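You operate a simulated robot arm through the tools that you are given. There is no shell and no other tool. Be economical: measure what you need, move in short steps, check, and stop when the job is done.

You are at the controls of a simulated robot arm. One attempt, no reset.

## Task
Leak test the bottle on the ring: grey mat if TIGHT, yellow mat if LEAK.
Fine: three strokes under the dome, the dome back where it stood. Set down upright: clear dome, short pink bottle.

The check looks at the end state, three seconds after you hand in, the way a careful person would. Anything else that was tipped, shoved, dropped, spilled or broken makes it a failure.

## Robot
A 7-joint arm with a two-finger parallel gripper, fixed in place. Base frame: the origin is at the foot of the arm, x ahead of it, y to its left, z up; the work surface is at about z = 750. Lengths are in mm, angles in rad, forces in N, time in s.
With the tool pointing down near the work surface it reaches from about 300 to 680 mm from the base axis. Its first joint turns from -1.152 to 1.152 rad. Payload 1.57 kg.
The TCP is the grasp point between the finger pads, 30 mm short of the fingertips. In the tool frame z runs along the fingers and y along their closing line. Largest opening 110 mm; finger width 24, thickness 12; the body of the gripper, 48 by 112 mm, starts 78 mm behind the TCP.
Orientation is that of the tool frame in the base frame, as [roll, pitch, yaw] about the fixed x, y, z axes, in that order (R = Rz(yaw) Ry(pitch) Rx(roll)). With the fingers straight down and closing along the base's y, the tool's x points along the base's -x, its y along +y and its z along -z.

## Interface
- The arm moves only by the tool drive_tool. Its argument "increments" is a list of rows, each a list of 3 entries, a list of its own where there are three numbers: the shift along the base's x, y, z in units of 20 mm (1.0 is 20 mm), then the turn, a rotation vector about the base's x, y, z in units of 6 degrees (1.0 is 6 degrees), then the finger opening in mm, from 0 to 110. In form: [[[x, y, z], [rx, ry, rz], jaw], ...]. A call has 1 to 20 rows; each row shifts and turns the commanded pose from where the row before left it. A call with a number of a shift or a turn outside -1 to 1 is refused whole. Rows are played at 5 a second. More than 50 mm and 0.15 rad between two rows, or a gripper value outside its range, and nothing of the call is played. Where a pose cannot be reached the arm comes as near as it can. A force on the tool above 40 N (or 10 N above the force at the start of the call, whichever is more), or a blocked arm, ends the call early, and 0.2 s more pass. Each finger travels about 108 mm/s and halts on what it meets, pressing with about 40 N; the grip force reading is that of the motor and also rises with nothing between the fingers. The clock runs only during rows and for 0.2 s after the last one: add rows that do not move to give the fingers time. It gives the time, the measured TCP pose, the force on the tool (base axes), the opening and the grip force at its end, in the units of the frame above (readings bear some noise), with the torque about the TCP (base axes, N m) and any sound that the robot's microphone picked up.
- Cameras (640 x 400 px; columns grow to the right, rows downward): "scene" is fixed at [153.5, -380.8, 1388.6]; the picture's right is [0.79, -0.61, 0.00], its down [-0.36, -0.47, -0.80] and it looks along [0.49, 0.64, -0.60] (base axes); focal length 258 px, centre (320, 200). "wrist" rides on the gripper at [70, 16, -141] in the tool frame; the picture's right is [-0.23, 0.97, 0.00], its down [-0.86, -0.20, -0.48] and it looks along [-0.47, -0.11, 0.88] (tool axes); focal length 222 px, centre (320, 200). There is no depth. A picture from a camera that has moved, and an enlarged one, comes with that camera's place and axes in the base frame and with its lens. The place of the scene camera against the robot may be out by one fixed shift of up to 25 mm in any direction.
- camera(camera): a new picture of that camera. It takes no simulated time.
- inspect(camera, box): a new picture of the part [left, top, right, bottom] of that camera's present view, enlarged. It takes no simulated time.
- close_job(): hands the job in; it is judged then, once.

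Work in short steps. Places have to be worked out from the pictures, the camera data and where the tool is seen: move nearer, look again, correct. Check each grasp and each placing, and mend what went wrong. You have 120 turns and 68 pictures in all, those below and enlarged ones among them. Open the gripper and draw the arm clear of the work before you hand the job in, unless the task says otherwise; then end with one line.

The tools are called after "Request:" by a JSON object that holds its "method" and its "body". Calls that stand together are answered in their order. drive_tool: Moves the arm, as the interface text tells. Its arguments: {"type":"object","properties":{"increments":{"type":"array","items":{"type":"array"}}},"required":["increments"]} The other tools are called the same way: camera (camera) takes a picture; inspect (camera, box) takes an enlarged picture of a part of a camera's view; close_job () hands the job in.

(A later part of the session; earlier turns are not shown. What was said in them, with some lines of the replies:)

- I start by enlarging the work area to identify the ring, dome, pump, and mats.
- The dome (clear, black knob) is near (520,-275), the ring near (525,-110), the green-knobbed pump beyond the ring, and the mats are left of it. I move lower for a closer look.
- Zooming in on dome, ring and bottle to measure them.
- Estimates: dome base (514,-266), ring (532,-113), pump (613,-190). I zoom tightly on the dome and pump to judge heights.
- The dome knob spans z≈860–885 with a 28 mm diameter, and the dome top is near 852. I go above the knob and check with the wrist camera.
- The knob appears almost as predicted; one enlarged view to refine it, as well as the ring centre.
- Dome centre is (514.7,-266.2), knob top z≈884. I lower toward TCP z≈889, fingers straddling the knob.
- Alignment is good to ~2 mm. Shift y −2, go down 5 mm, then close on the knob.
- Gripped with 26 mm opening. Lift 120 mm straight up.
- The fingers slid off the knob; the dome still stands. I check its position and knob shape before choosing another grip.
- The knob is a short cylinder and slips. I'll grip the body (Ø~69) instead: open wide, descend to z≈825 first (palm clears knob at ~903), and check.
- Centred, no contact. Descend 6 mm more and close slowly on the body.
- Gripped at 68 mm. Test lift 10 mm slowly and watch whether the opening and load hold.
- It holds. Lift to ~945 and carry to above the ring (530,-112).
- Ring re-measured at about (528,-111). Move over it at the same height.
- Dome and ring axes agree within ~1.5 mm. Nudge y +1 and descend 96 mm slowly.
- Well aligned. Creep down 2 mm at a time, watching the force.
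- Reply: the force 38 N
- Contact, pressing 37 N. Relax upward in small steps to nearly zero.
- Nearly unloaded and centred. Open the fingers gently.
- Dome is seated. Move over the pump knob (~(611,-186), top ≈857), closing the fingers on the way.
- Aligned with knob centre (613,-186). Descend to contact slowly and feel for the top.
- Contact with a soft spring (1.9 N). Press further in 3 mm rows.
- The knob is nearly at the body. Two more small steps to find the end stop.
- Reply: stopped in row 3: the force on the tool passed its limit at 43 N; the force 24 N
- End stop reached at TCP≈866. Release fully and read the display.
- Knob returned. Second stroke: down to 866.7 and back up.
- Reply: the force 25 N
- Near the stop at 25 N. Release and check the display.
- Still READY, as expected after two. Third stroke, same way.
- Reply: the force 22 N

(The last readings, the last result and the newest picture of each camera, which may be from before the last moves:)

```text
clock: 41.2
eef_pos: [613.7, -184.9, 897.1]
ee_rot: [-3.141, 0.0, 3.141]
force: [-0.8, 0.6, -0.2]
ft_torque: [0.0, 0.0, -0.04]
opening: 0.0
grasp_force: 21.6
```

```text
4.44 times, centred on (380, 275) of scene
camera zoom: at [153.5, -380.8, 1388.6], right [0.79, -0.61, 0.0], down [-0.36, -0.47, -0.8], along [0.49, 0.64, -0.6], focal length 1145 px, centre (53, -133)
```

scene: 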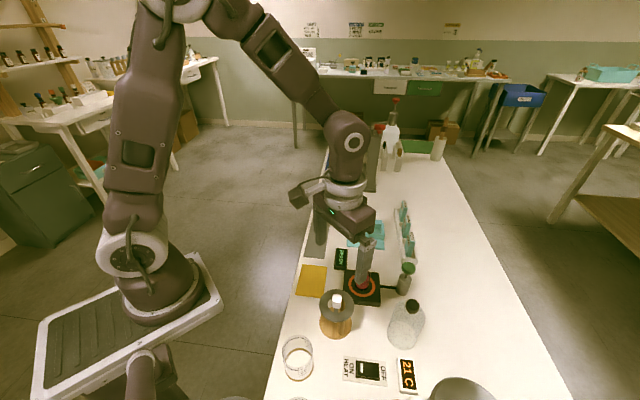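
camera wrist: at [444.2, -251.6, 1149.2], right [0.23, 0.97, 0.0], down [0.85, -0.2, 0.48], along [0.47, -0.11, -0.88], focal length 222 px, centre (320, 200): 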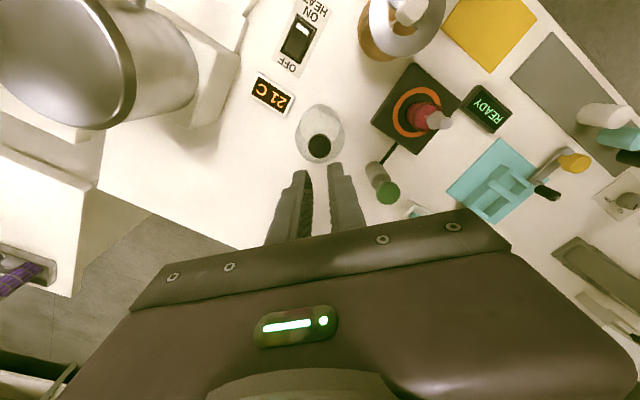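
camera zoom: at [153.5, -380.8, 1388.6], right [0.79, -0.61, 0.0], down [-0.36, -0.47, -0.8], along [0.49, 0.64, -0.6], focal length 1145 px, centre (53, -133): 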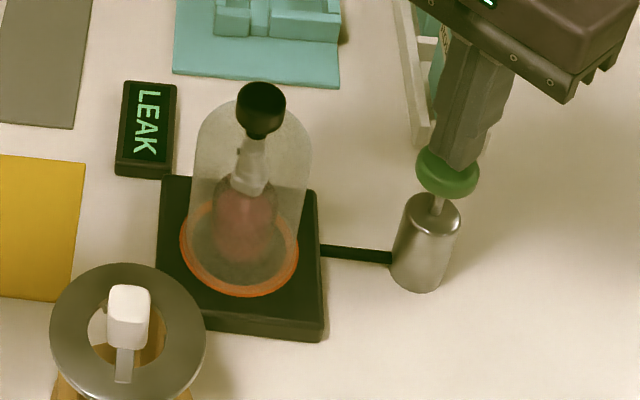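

The display reads LEAK after exactly three strokes, so the bottle goes to the yellow mat. First go up, over to the dome, and open.

Request:
{"method": "drive_tool", "body": {"increments": [[[0, 0, 1], [0, 0, 0], 0], [[0, 0, 1], [0, 0, 0], 0], [[0, 0, 1], [0, 0, 0], 0], [[0, 0, 1], [0, 0, 0], 0], [[-0.86, 0.74, 0], [0, 0, 0], 20], [[-0.86, 0.74, 0], [0, 0, 0], 40], [[-0.86, 0.74, 0], [0, 0, 0], 60], [[-0.86, 0.74, 0], [0, 0, 0], 80], [[-0.86, 0.74, 0], [0, 0, 0], 104], [[0, 0, 0], [0, 0, 0], 104], [[0, 0, 0], [0, 0, 0], 104]]}}

Request:
{"method": "inspect", "body": {"camera": "wrist", "box": [220, 80, 420, 240]}}

```text
clock: 43.6
eef_pos: [527.5, -108.6, 975.5]
ee_rot: [3.142, 0.0, 3.141]
force: [0.2, -0.2, 0.1]
ft_torque: [-0.03, 0.0, 0.03]
opening: 103.9
grasp_force: 0.1
```

```text
2.50 times, centred on (320, 160) of wrist
camera zoom: at [457.6, -95.4, 1115.9], right [0.23, 0.97, 0.0], down [0.85, -0.2, 0.48], along [0.47, -0.11, -0.88], focal length 555 px, centre (320, 300)
```

zoom: 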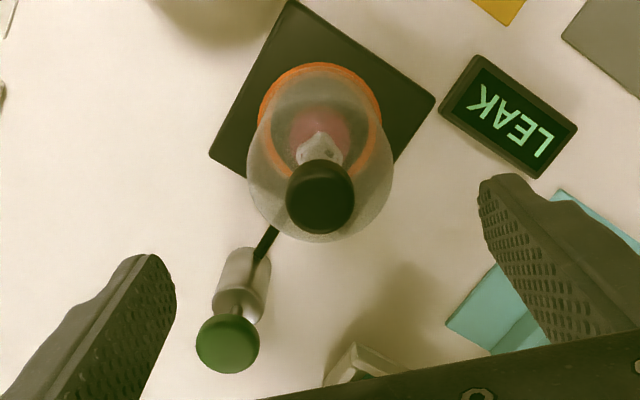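

Dome axis at about (526,-111). Shift y −1.5 mm, descend to z≈846 and close on the body.

Request:
{"method": "drive_tool", "body": {"increments": [[[-0.05, -0.08, -1], [0, 0, 0], 104], [[0, 0, -1], [0, 0, 0], 104], [[0, 0, -1], [0, 0, 0], 104], [[0, 0, -1], [0, 0, 0], 104], [[0, 0, -1], [0, 0, 0], 104], [[0, 0, -1], [0, 0, 0], 104], [[0, 0, -0.48], [0, 0, 0], 104], [[0, 0, 0], [0, 0, 0], 95], [[0, 0, 0], [0, 0, 0], 85], [[0, 0, 0], [0, 0, 0], 78], [[0, 0, 0], [0, 0, 0], 74], [[0, 0, 0], [0, 0, 0], 71], [[0, 0, 0], [0, 0, 0], 68], [[0, 0, 0], [0, 0, 0], 65], [[0, 0, 0], [0, 0, 0], 60], [[0, 0, 0], [0, 0, 0], 50], [[0, 0, 0], [0, 0, 0], 50]]}}

```text
clock: 47.2
eef_pos: [526.2, -113.7, 845.0]
ee_rot: [-3.141, 0.0, -3.14]
force: [-0.6, 0.3, 2.0]
ft_torque: [0.08, 0.0, 0.01]
opening: 68.3
grasp_force: 40.6
```

Gripped at 68 mm. Lift slowly straight up 110 mm.

Request:
{"method": "drive_tool", "body": {"increments": [[[0, 0, 0.15], [0, 0, 0], 50], [[0, 0, 0.3], [0, 0, 0], 50], [[0, 0, 0.6], [0, 0, 0], 50], [[0, 0, 0.7], [0, 0, 0], 50], [[0, 0, 0.7], [0, 0, 0], 50], [[0, 0, 0.7], [0, 0, 0], 50], [[0, 0, 0.7], [0, 0, 0], 50], [[0, 0, 0.7], [0, 0, 0], 50], [[0, 0, 0.7], [0, 0, 0], 50], [[0, 0, 0.4], [0, 0, 0], 50], [[0, 0, 0], [0, 0, 0], 50]]}}

Request:
{"method": "inspect", "body": {"camera": "wrist", "box": [240, 80, 400, 240]}}

Request:
{"method": "inspect", "body": {"camera": "scene", "box": [310, 210, 420, 320]}}

```text
clock: 49.6
eef_pos: [524.7, -111.7, 958.9]
ee_rot: [3.141, 0.001, -3.141]
force: [-0.1, 1.2, -1.2]
ft_torque: [-0.02, -0.01, 0.0]
opening: 68.1
grasp_force: 39.9
```

```text
2.50 times, centred on (320, 160) of wrist
camera zoom: at [456.3, -97.9, 1098.7], right [0.23, 0.97, 0.0], down [0.85, -0.2, 0.48], along [0.47, -0.11, -0.88], focal length 555 px, centre (320, 300)
```

zoom: 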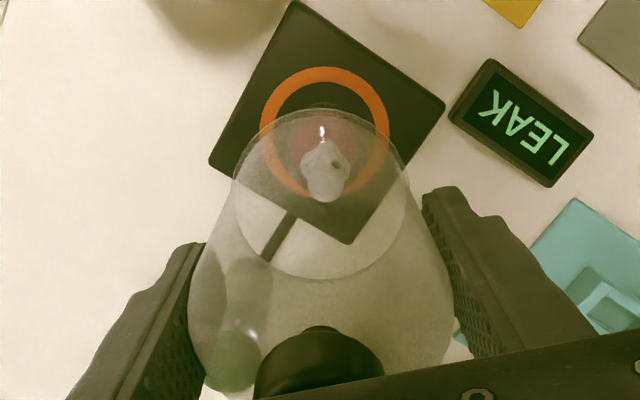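

```text
3.64 times, centred on (365, 265) of scene
camera zoom: at [153.5, -380.8, 1388.6], right [0.79, -0.61, 0.0], down [-0.36, -0.47, -0.8], along [0.49, 0.64, -0.6], focal length 937 px, centre (156, -36)
```

zoom: 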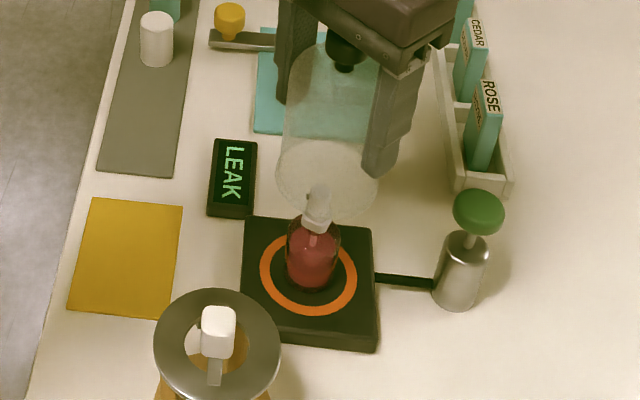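

Dome held. Carry back to its original spot (513.8,-266.8).

Request:
{"method": "drive_tool", "body": {"increments": [[[-0.048, -0.4, 0], [0, 0, 0], 50], [[-0.048, -0.65, 0], [0, 0, 0], 50], [[-0.048, -0.65, 0], [0, 0, 0], 50], [[-0.048, -0.65, 0], [0, 0, 0], 50], [[-0.048, -0.65, 0], [0, 0, 0], 50], [[-0.048, -0.65, 0], [0, 0, 0], 50], [[-0.048, -0.65, 0], [0, 0, 0], 50], [[-0.048, -0.65, 0], [0, 0, 0], 50], [[-0.048, -0.65, 0], [0, 0, 0], 50], [[-0.048, -0.65, 0], [0, 0, 0], 50], [[-0.048, -0.65, 0], [0, 0, 0], 50], [[-0.048, -0.65, 0], [0, 0, 0], 50], [[0, -0.18, 0], [0, 0, 0], 50], [[0, 0, 0], [0, 0, 0], 50], [[0, 0, 0], [0, 0, 0], 50]]}}

```text
clock: 52.8
eef_pos: [513.6, -266.9, 959.6]
ee_rot: [3.142, 0.004, -3.141]
force: [-1.1, -0.4, -0.1]
ft_torque: [0.0, 0.0, -0.02]
opening: 67.8
grasp_force: 40.5
```

Aligned. Descend to ~831, slowing near the end.

Request:
{"method": "drive_tool", "body": {"increments": [[[0, 0, -0.5], [0, 0, 0], 50], [[0, 0, -0.8], [0, 0, 0], 50], [[0, 0, -0.8], [0, 0, 0], 50], [[0, 0, -0.8], [0, 0, 0], 50], [[0, 0, -0.8], [0, 0, 0], 50], [[0, 0, -0.8], [0, 0, 0], 50], [[0, 0, -0.8], [0, 0, 0], 50], [[0, 0, -0.6], [0, 0, 0], 50], [[0, 0, -0.4], [0, 0, 0], 50], [[0, 0, 0], [0, 0, 0], 50]]}}

Request:
{"method": "inspect", "body": {"camera": "scene", "box": [360, 265, 460, 365]}}

```text
clock: 55.0
eef_pos: [515.2, -268.2, 831.9]
ee_rot: [-3.14, 0.0, -3.141]
force: [0.2, -0.3, -1.0]
ft_torque: [-0.02, -0.01, 0.01]
opening: 67.9
grasp_force: 40.3
```

```text
4.00 times, centred on (410, 315) of scene
camera zoom: at [153.5, -380.8, 1388.6], right [0.79, -0.61, 0.0], down [-0.36, -0.47, -0.8], along [0.49, 0.64, -0.6], focal length 1031 px, centre (-40, -260)
```

zoom: 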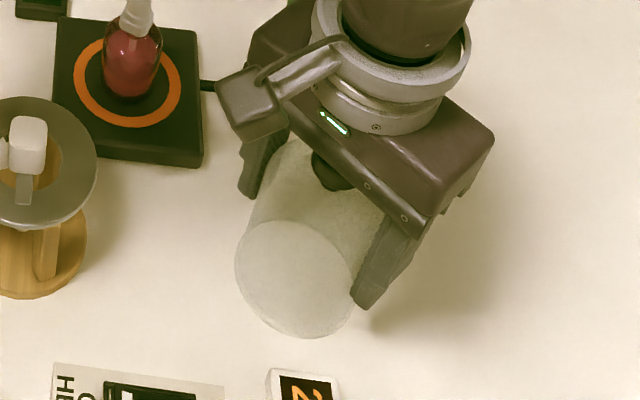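

Still ~5 mm above the bench. Creep down in 1.4 mm steps.

Request:
{"method": "drive_tool", "body": {"increments": [[[0, 0, -0.07], [0, 0, 0], 50], [[0, 0, -0.07], [0, 0, 0], 50], [[0, 0, -0.07], [0, 0, 0], 50], [[0, 0, 0], [0, 0, 0], 50]]}}

```text
clock: 56.0
eef_pos: [513.4, -266.7, 829.9]
ee_rot: [-3.14, 0.001, -3.14]
force: [-0.1, 0.5, -0.7]
ft_torque: [-0.01, 0.06, 0.04]
opening: 68.3
grasp_force: 41.0
```

Request:
{"method": "drive_tool", "body": {"increments": [[[0, 0, -0.06], [0, 0, 0], 50], [[0, 0, -0.06], [0, 0, 0], 50], [[0, 0, 0], [0, 0, 0], 50]]}}

```text
clock: 56.8
eef_pos: [513.7, -268.0, 827.3]
ee_rot: [3.141, 0.002, 3.141]
force: [0.2, 0.2, -0.7]
ft_torque: [0.0, 0.02, 0.03]
opening: 68.3
grasp_force: 40.1
```

Not in contact yet; continue 1 mm at a time.

Request:
{"method": "drive_tool", "body": {"increments": [[[0, 0, -0.05], [0, 0, 0], 50], [[0, 0, -0.05], [0, 0, 0], 50], [[0, 0, 0], [0, 0, 0], 50]]}}

```text
clock: 57.6
eef_pos: [513.6, -266.8, 826.7]
ee_rot: [-3.139, 0.004, 3.14]
force: [-5.7, 3.5, 28.7]
ft_torque: [1.03, 0.53, 0.13]
opening: 68.1
grasp_force: 40.1
```

Touchdown. Relieve 0.8 mm, then open and rise.

Request:
{"method": "drive_tool", "body": {"increments": [[[0, 0, 0.04], [0, 0, 0], 50], [[0, 0, 0], [0, 0, 0], 66], [[0, 0, 0], [0, 0, 0], 70], [[0, 0, 0], [0, 0, 0], 76], [[0, 0, 0], [0, 0, 0], 88], [[0, 0, 0], [0, 0, 0], 102], [[0, 0, 0], [0, 0, 0], 102], [[0, 0, 0.5], [0, 0, 0], 102], [[0, 0, 1], [0, 0, 0], 102], [[0, 0, 1], [0, 0, 0], 102], [[0, 0, 1], [0, 0, 0], 102], [[0, 0, 1], [0, 0, 0], 102], [[0, 0, 1], [0, 0, 0], 102], [[0, 0, 1], [0, 0, 0], 102], [[0, 0, 1], [0, 0, 0], 102], [[0, 0, 0], [0, 0, 0], 102]]}}

Request:
{"method": "inspect", "body": {"camera": "scene", "box": [380, 285, 440, 352]}}

```text
clock: 61.0
eef_pos: [515.1, -267.2, 976.3]
ee_rot: [-3.141, 0.003, 3.142]
force: [0.2, 0.6, 0.4]
ft_torque: [-0.01, -0.02, -0.01]
opening: 102.0
grasp_force: 0.0
```

```text
5.97 times, centred on (410, 318) of scene
camera zoom: at [153.5, -380.8, 1388.6], right [0.79, -0.61, 0.0], down [-0.36, -0.47, -0.8], along [0.49, 0.64, -0.6], focal length 1538 px, centre (-217, -508)
```

zoom: 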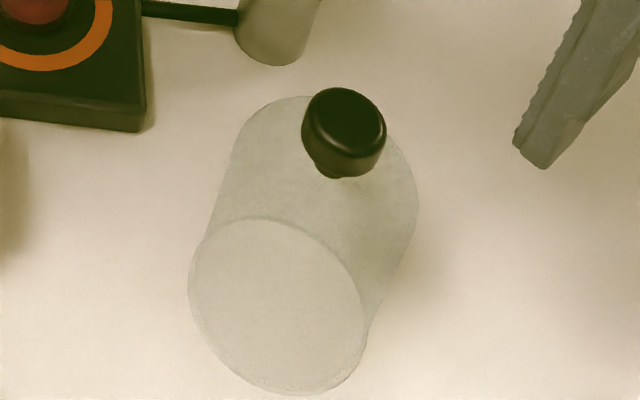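

The dome is back within ~4 mm, upright. Now move above the bottle and look.

Request:
{"method": "drive_tool", "body": {"increments": [[[0.06, 0.98, 0], [0, 0, 0], 90], [[0.08, 0.98, 0], [0, 0, 0], 90], [[0.08, 0.98, 0], [0, 0, 0], 90], [[0.08, 0.98, 0], [0, 0, 0], 90], [[0.08, 0.98, 0], [0, 0, 0], 90], [[0.08, 0.98, 0], [0, 0, 0], 90], [[0.08, 0.98, 0], [0, 0, 0], 90], [[0.08, 0.92, 0], [0, 0, 0], 90], [[0, 0, 0], [0, 0, 0], 90]]}}

Request:
{"method": "inspect", "body": {"camera": "wrist", "box": [240, 80, 400, 240]}}

Request:
{"method": "inspect", "body": {"camera": "scene", "box": [330, 240, 390, 300]}}

```text
clock: 63.0
eef_pos: [526.6, -110.6, 976.7]
ee_rot: [-3.141, 0.002, 3.141]
force: [-0.2, -1.4, 0.4]
ft_torque: [0.02, 0.0, 0.01]
opening: 90.2
grasp_force: 0.0
```

```text
2.50 times, centred on (320, 160) of wrist
camera zoom: at [456.2, -96.8, 1116.0], right [0.23, 0.97, 0.0], down [0.85, -0.2, 0.48], along [0.47, -0.11, -0.88], focal length 555 px, centre (320, 300)
```

zoom: 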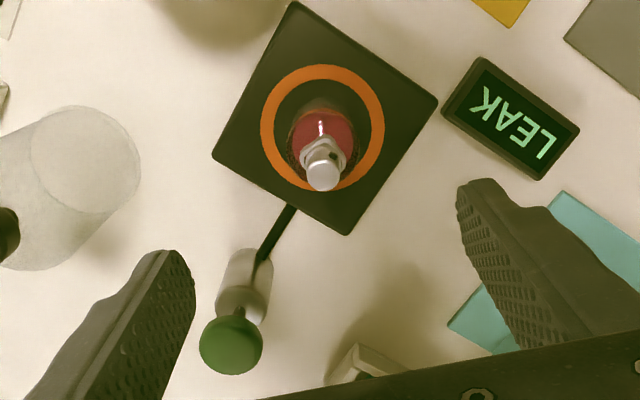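

```text
6.67 times, centred on (360, 270) of scene
camera zoom: at [153.5, -380.8, 1388.6], right [0.79, -0.61, 0.0], down [-0.36, -0.47, -0.8], along [0.49, 0.64, -0.6], focal length 1718 px, centre (53, -267)
```

zoom: 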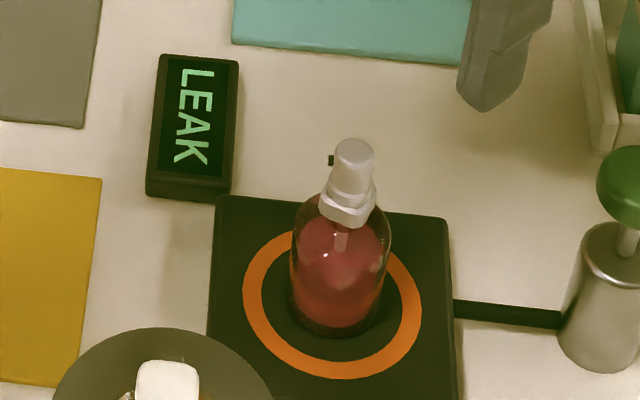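

The bottle is Ø~38, about 88 tall, centred near (528,-112.5). Descend around it to z≈815 with the fingers open.

Request:
{"method": "drive_tool", "body": {"increments": [[[0.05, -0.07, -1], [0, 0, 0], 90], [[0, 0, -1], [0, 0, 0], 90], [[0, 0, -1], [0, 0, 0], 90], [[0, 0, -1], [0, 0, 0], 90], [[0, 0, -1], [0, 0, 0], 90], [[0, 0, -1], [0, 0, 0], 90], [[0, 0, -1], [0, 0, 0], 90], [[0, 0, -1], [0, 0, 0], 90], [[0, 0, 0], [0, 0, 0], 90], [[0, 0, 0], [0, 0, 0], 90]]}}

Request:
{"method": "inspect", "body": {"camera": "wrist", "box": [220, 80, 420, 280]}}

Request:
{"method": "inspect", "body": {"camera": "scene", "box": [320, 230, 400, 310]}}

```text
clock: 65.2
eef_pos: [526.7, -112.2, 814.9]
ee_rot: [-3.142, 0.001, -3.141]
force: [0.1, -0.3, -0.5]
ft_torque: [-0.01, -0.02, 0.03]
opening: 90.0
grasp_force: 0.0
```

```text
2.00 times, centred on (320, 180) of wrist
camera zoom: at [457.8, -98.5, 956.4], right [0.23, 0.97, 0.0], down [0.85, -0.2, 0.48], along [0.47, -0.11, -0.88], focal length 444 px, centre (320, 240)
```

zoom: 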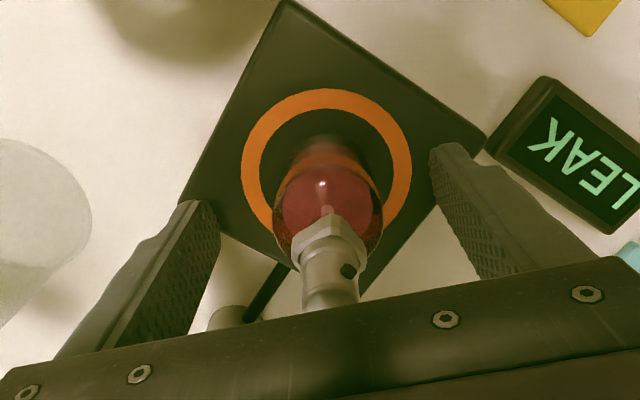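

```text
5.00 times, centred on (360, 270) of scene
camera zoom: at [153.5, -380.8, 1388.6], right [0.79, -0.61, 0.0], down [-0.36, -0.47, -0.8], along [0.49, 0.64, -0.6], focal length 1288 px, centre (120, -150)
```

zoom: 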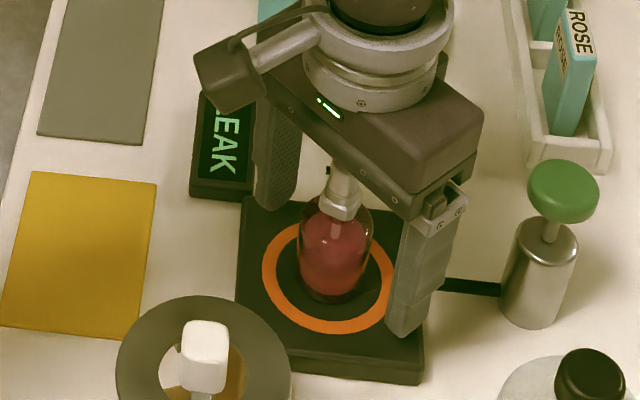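

Centred between fingers with no contact. Lower 6 mm and close gently.

Request:
{"method": "drive_tool", "body": {"increments": [[[0, 0, -0.15], [0, 0, 0], 90], [[0, 0, -0.15], [0, 0, 0], 80], [[0, 0, 0], [0, 0, 0], 65], [[0, 0, 0], [0, 0, 0], 52], [[0, 0, 0], [0, 0, 0], 45], [[0, 0, 0], [0, 0, 0], 41], [[0, 0, 0], [0, 0, 0], 38], [[0, 0, 0], [0, 0, 0], 35], [[0, 0, 0], [0, 0, 0], 31], [[0, 0, 0], [0, 0, 0], 26], [[0, 0, 0], [0, 0, 0], 26]]}}

```text
clock: 67.6
eef_pos: [526.4, -113.0, 809.7]
ee_rot: [-3.141, 0.003, -3.14]
force: [1.0, -0.2, -0.6]
ft_torque: [0.0, 0.0, -0.03]
opening: 39.9
grasp_force: 40.1
```

Gripped at 40 mm. Lift slowly by 60 mm and check.

Request:
{"method": "drive_tool", "body": {"increments": [[[0, 0, 0.15], [0, 0, 0], 26], [[0, 0, 0.25], [0, 0, 0], 26], [[0, 0, 0.4], [0, 0, 0], 26], [[0, 0, 0.6], [0, 0, 0], 26], [[0, 0, 0.6], [0, 0, 0], 26], [[0, 0, 0.6], [0, 0, 0], 26], [[0, 0, 0.4], [0, 0, 0], 26], [[0, 0, 0], [0, 0, 0], 26]]}}

Request:
{"method": "inspect", "body": {"camera": "scene", "box": [290, 220, 410, 340]}}

Request:
{"method": "camera", "body": {"camera": "wrist"}}

```text
clock: 69.4
eef_pos: [526.5, -111.6, 868.6]
ee_rot: [-3.141, 0.0, 3.141]
force: [0.0, -0.5, -0.9]
ft_torque: [-0.03, 0.02, -0.05]
opening: 40.0
grasp_force: 40.4
```

```text
3.33 times, centred on (350, 280) of scene
camera zoom: at [153.5, -380.8, 1388.6], right [0.79, -0.61, 0.0], down [-0.36, -0.47, -0.8], along [0.49, 0.64, -0.6], focal length 859 px, centre (220, -67)
```

zoom: 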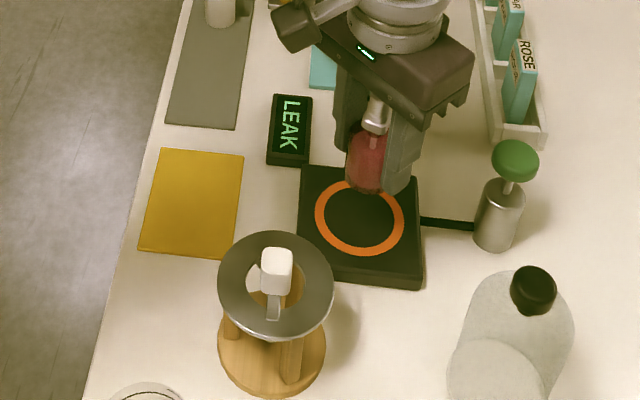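

```text
16 pictures are left
camera wrist: at [456.9, -98.3, 1010.0], right [0.23, 0.97, 0.0], down [0.85, -0.2, 0.48], along [0.47, -0.11, -0.88], focal length 222 px, centre (320, 200)
```

wrist: 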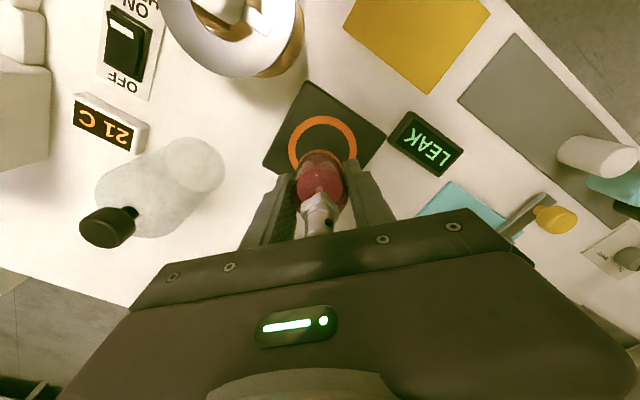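

Bottle is held securely. Carry it toward the yellow mat centre (~(432,-7)).

Request:
{"method": "drive_tool", "body": {"increments": [[[-0.2, 0.25, 0.5], [0, 0, 0], 26], [[-0.45, 0.5, 0.3], [0, 0, 0], 26], [[-0.5, 0.56, 0], [0, 0, 0], 26], [[-0.5, 0.56, 0], [0, 0, 0], 26], [[-0.5, 0.56, 0], [0, 0, 0], 26], [[-0.5, 0.56, 0], [0, 0, 0], 26], [[-0.5, 0.56, 0], [0, 0, 0], 26], [[-0.5, 0.56, 0], [0, 0, 0], 26], [[-0.5, 0.56, 0], [0, 0, 0], 26], [[-0.35, 0.38, 0], [0, 0, 0], 26], [[-0.2, 0.2, 0], [0, 0, 0], 26], [[0, 0, 0], [0, 0, 0], 26]]}}

Request:
{"method": "camera", "body": {"camera": "wrist"}}

Request:
{"method": "inspect", "body": {"camera": "scene", "box": [270, 220, 390, 340]}}

```text
clock: 72.0
eef_pos: [431.7, -8.2, 883.4]
ee_rot: [-3.141, 0.003, -3.141]
force: [-0.1, -0.2, -1.6]
ft_torque: [0.03, 0.0, 0.02]
opening: 40.1
grasp_force: 40.0
```

```text
15 pictures are left
camera wrist: at [363.5, 6.1, 1024.7], right [0.23, 0.97, 0.0], down [0.85, -0.2, 0.48], along [0.47, -0.11, -0.88], focal length 222 px, centre (320, 200)
```

wrist: 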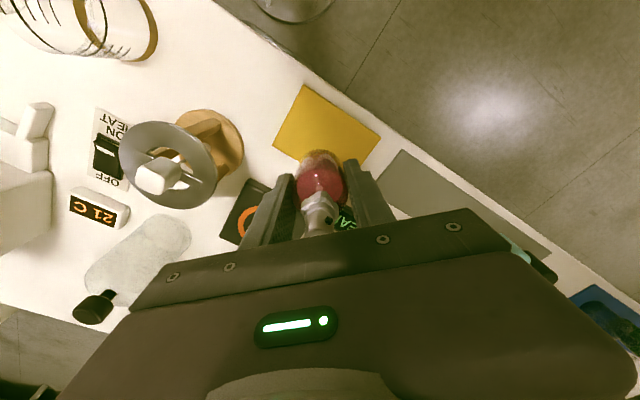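

```text
3.33 times, centred on (330, 280) of scene
camera zoom: at [153.5, -380.8, 1388.6], right [0.79, -0.61, 0.0], down [-0.36, -0.47, -0.8], along [0.49, 0.64, -0.6], focal length 859 px, centre (287, -67)
```

zoom: 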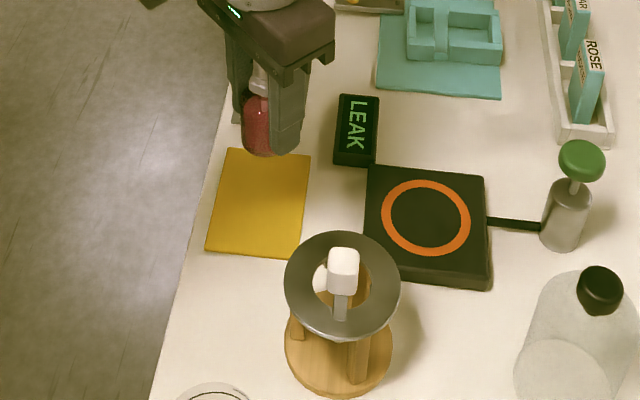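

Over the mat (centre ≈(427,-4)). Adjust slightly and descend to ~800.

Request:
{"method": "drive_tool", "body": {"increments": [[[-0.2, 0.2, -0.4], [0, 0, 0], 26], [[0, 0, -0.7], [0, 0, 0], 26], [[0, 0, -0.7], [0, 0, 0], 26], [[0, 0, -0.7], [0, 0, 0], 26], [[0, 0, -0.7], [0, 0, 0], 26], [[0, 0, -0.6], [0, 0, 0], 26], [[0, 0, -0.35], [0, 0, 0], 26], [[0, 0, 0], [0, 0, 0], 26]]}}

Request:
{"method": "inspect", "body": {"camera": "scene", "box": [270, 220, 390, 340]}}

```text
clock: 73.8
eef_pos: [429.2, -4.3, 801.6]
ee_rot: [-3.141, 0.002, -3.141]
force: [-0.7, 0.4, -1.4]
ft_torque: [0.02, 0.0, -0.02]
opening: 40.0
grasp_force: 39.9
```

```text
3.33 times, centred on (330, 280) of scene
camera zoom: at [153.5, -380.8, 1388.6], right [0.79, -0.61, 0.0], down [-0.36, -0.47, -0.8], along [0.49, 0.64, -0.6], focal length 859 px, centre (287, -67)
```

zoom: 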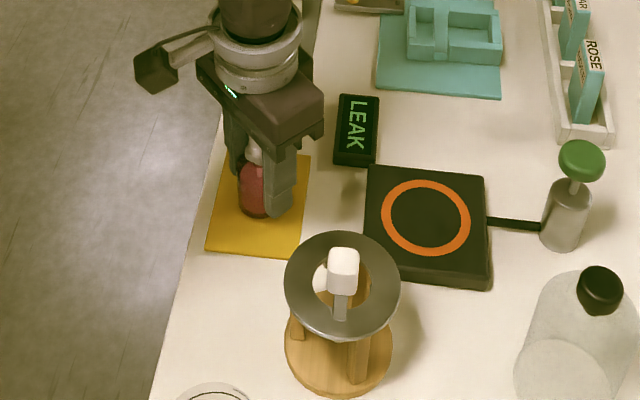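

Over the mat middle. Creep down to contact.

Request:
{"method": "drive_tool", "body": {"increments": [[[0, 0, -0.1], [0, 0, 0], 26], [[0, 0, -0.1], [0, 0, 0], 26], [[0, 0, -0.08], [0, 0, 0], 26], [[0, 0, 0], [0, 0, 0], 26]]}}

```text
clock: 74.8
eef_pos: [430.3, -3.5, 795.3]
ee_rot: [-3.141, 0.003, 3.14]
force: [-1.0, -1.7, 16.3]
ft_torque: [-0.23, -0.04, 0.04]
opening: 40.0
grasp_force: 40.5
```

Contact at 16 N. Ease off 0.5 mm, open gently, and rise.

Request:
{"method": "drive_tool", "body": {"increments": [[[0, 0, 0.025], [0, 0, 0], 26], [[0, 0, 0], [0, 0, 0], 38], [[0, 0, 0], [0, 0, 0], 42], [[0, 0, 0], [0, 0, 0], 48], [[0, 0, 0], [0, 0, 0], 58], [[0, 0, 0], [0, 0, 0], 72], [[0, 0, 0], [0, 0, 0], 80], [[0, 0, 0.5], [0, 0, 0], 80], [[0, 0, 1], [0, 0, 0], 80], [[0, 0, 1], [0, 0, 0], 80], [[0, 0, 1], [0, 0, 0], 80], [[0, 0, 1], [0, 0, 0], 80], [[0, 0, 1], [0, 0, 0], 80], [[0, 0, 1], [0, 0, 0], 80], [[0, 0, 1], [0, 0, 0], 80], [[0, 0, 1], [0, 0, 0], 80], [[0, 0, 1], [0, 0, 0], 80], [[0, 0, 1], [0, 0, 0], 80]]}}

Request:
{"method": "inspect", "body": {"camera": "scene", "box": [270, 220, 390, 340]}}

Request:
{"method": "camera", "body": {"camera": "scene"}}

```text
clock: 78.6
eef_pos: [428.7, -5.1, 1006.4]
ee_rot: [-3.14, 0.003, -3.141]
force: [0.4, -0.4, 0.0]
ft_torque: [-0.01, 0.01, -0.04]
opening: 80.0
grasp_force: 0.0
```

```text
3.33 times, centred on (330, 280) of scene
camera zoom: at [153.5, -380.8, 1388.6], right [0.79, -0.61, 0.0], down [-0.36, -0.47, -0.8], along [0.49, 0.64, -0.6], focal length 859 px, centre (287, -67)
```

zoom: 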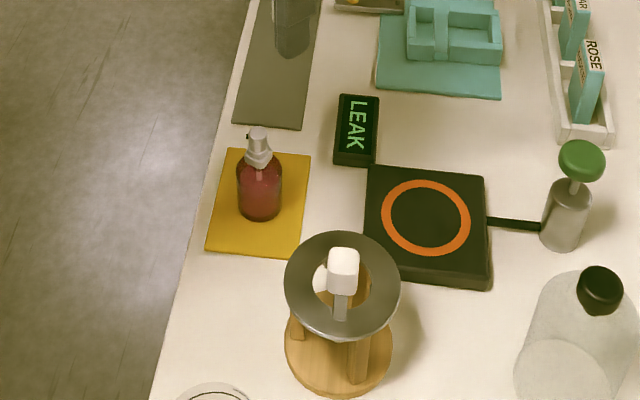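

```text
11 pictures are left
```

scene: 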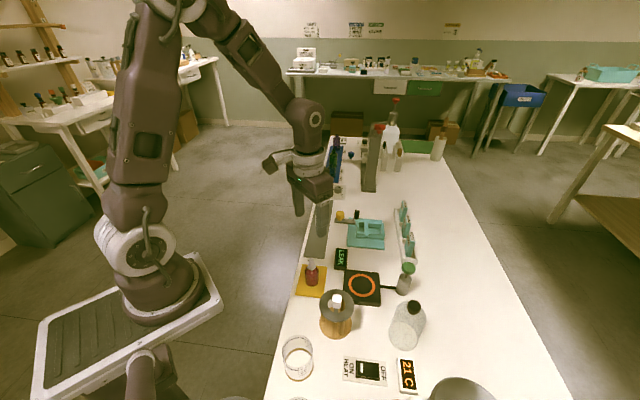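

The bottle stands upright on the yellow mat, the dome is back and everything else is undisturbed. Raise the arm a bit more with the gripper open, then hand in.

Request:
{"method": "drive_tool", "body": {"increments": [[[0, 0, 1], [0, 0, 0], 100], [[0, 0, 1], [0, 0, 0], 100], [[0, 0, 1], [0, 0, 0], 100], [[0, 0, 1], [0, 0, 0], 100], [[0, 0, 1], [0, 0, 0], 100], [[0, 0, 1], [0, 0, 0], 100], [[0, 0, 0], [0, 0, 0], 100]]}}

Request:
{"method": "close_job", "body": {}}

```text
clock: 80.2
eef_pos: [428.2, -5.3, 1127.8]
ee_rot: [-3.141, 0.003, 3.14]
force: [0.2, 0.6, -1.1]
ft_torque: [0.0, -0.02, 0.0]
opening: 100.4
grasp_force: 0.0
```

```text
The job is handed in.
```

The bottle tested LEAK after three strokes under the dome, so it now stands upright on the yellow mat; the dome is upright about 4 mm from its original spot, after one failed first grip on its knob.
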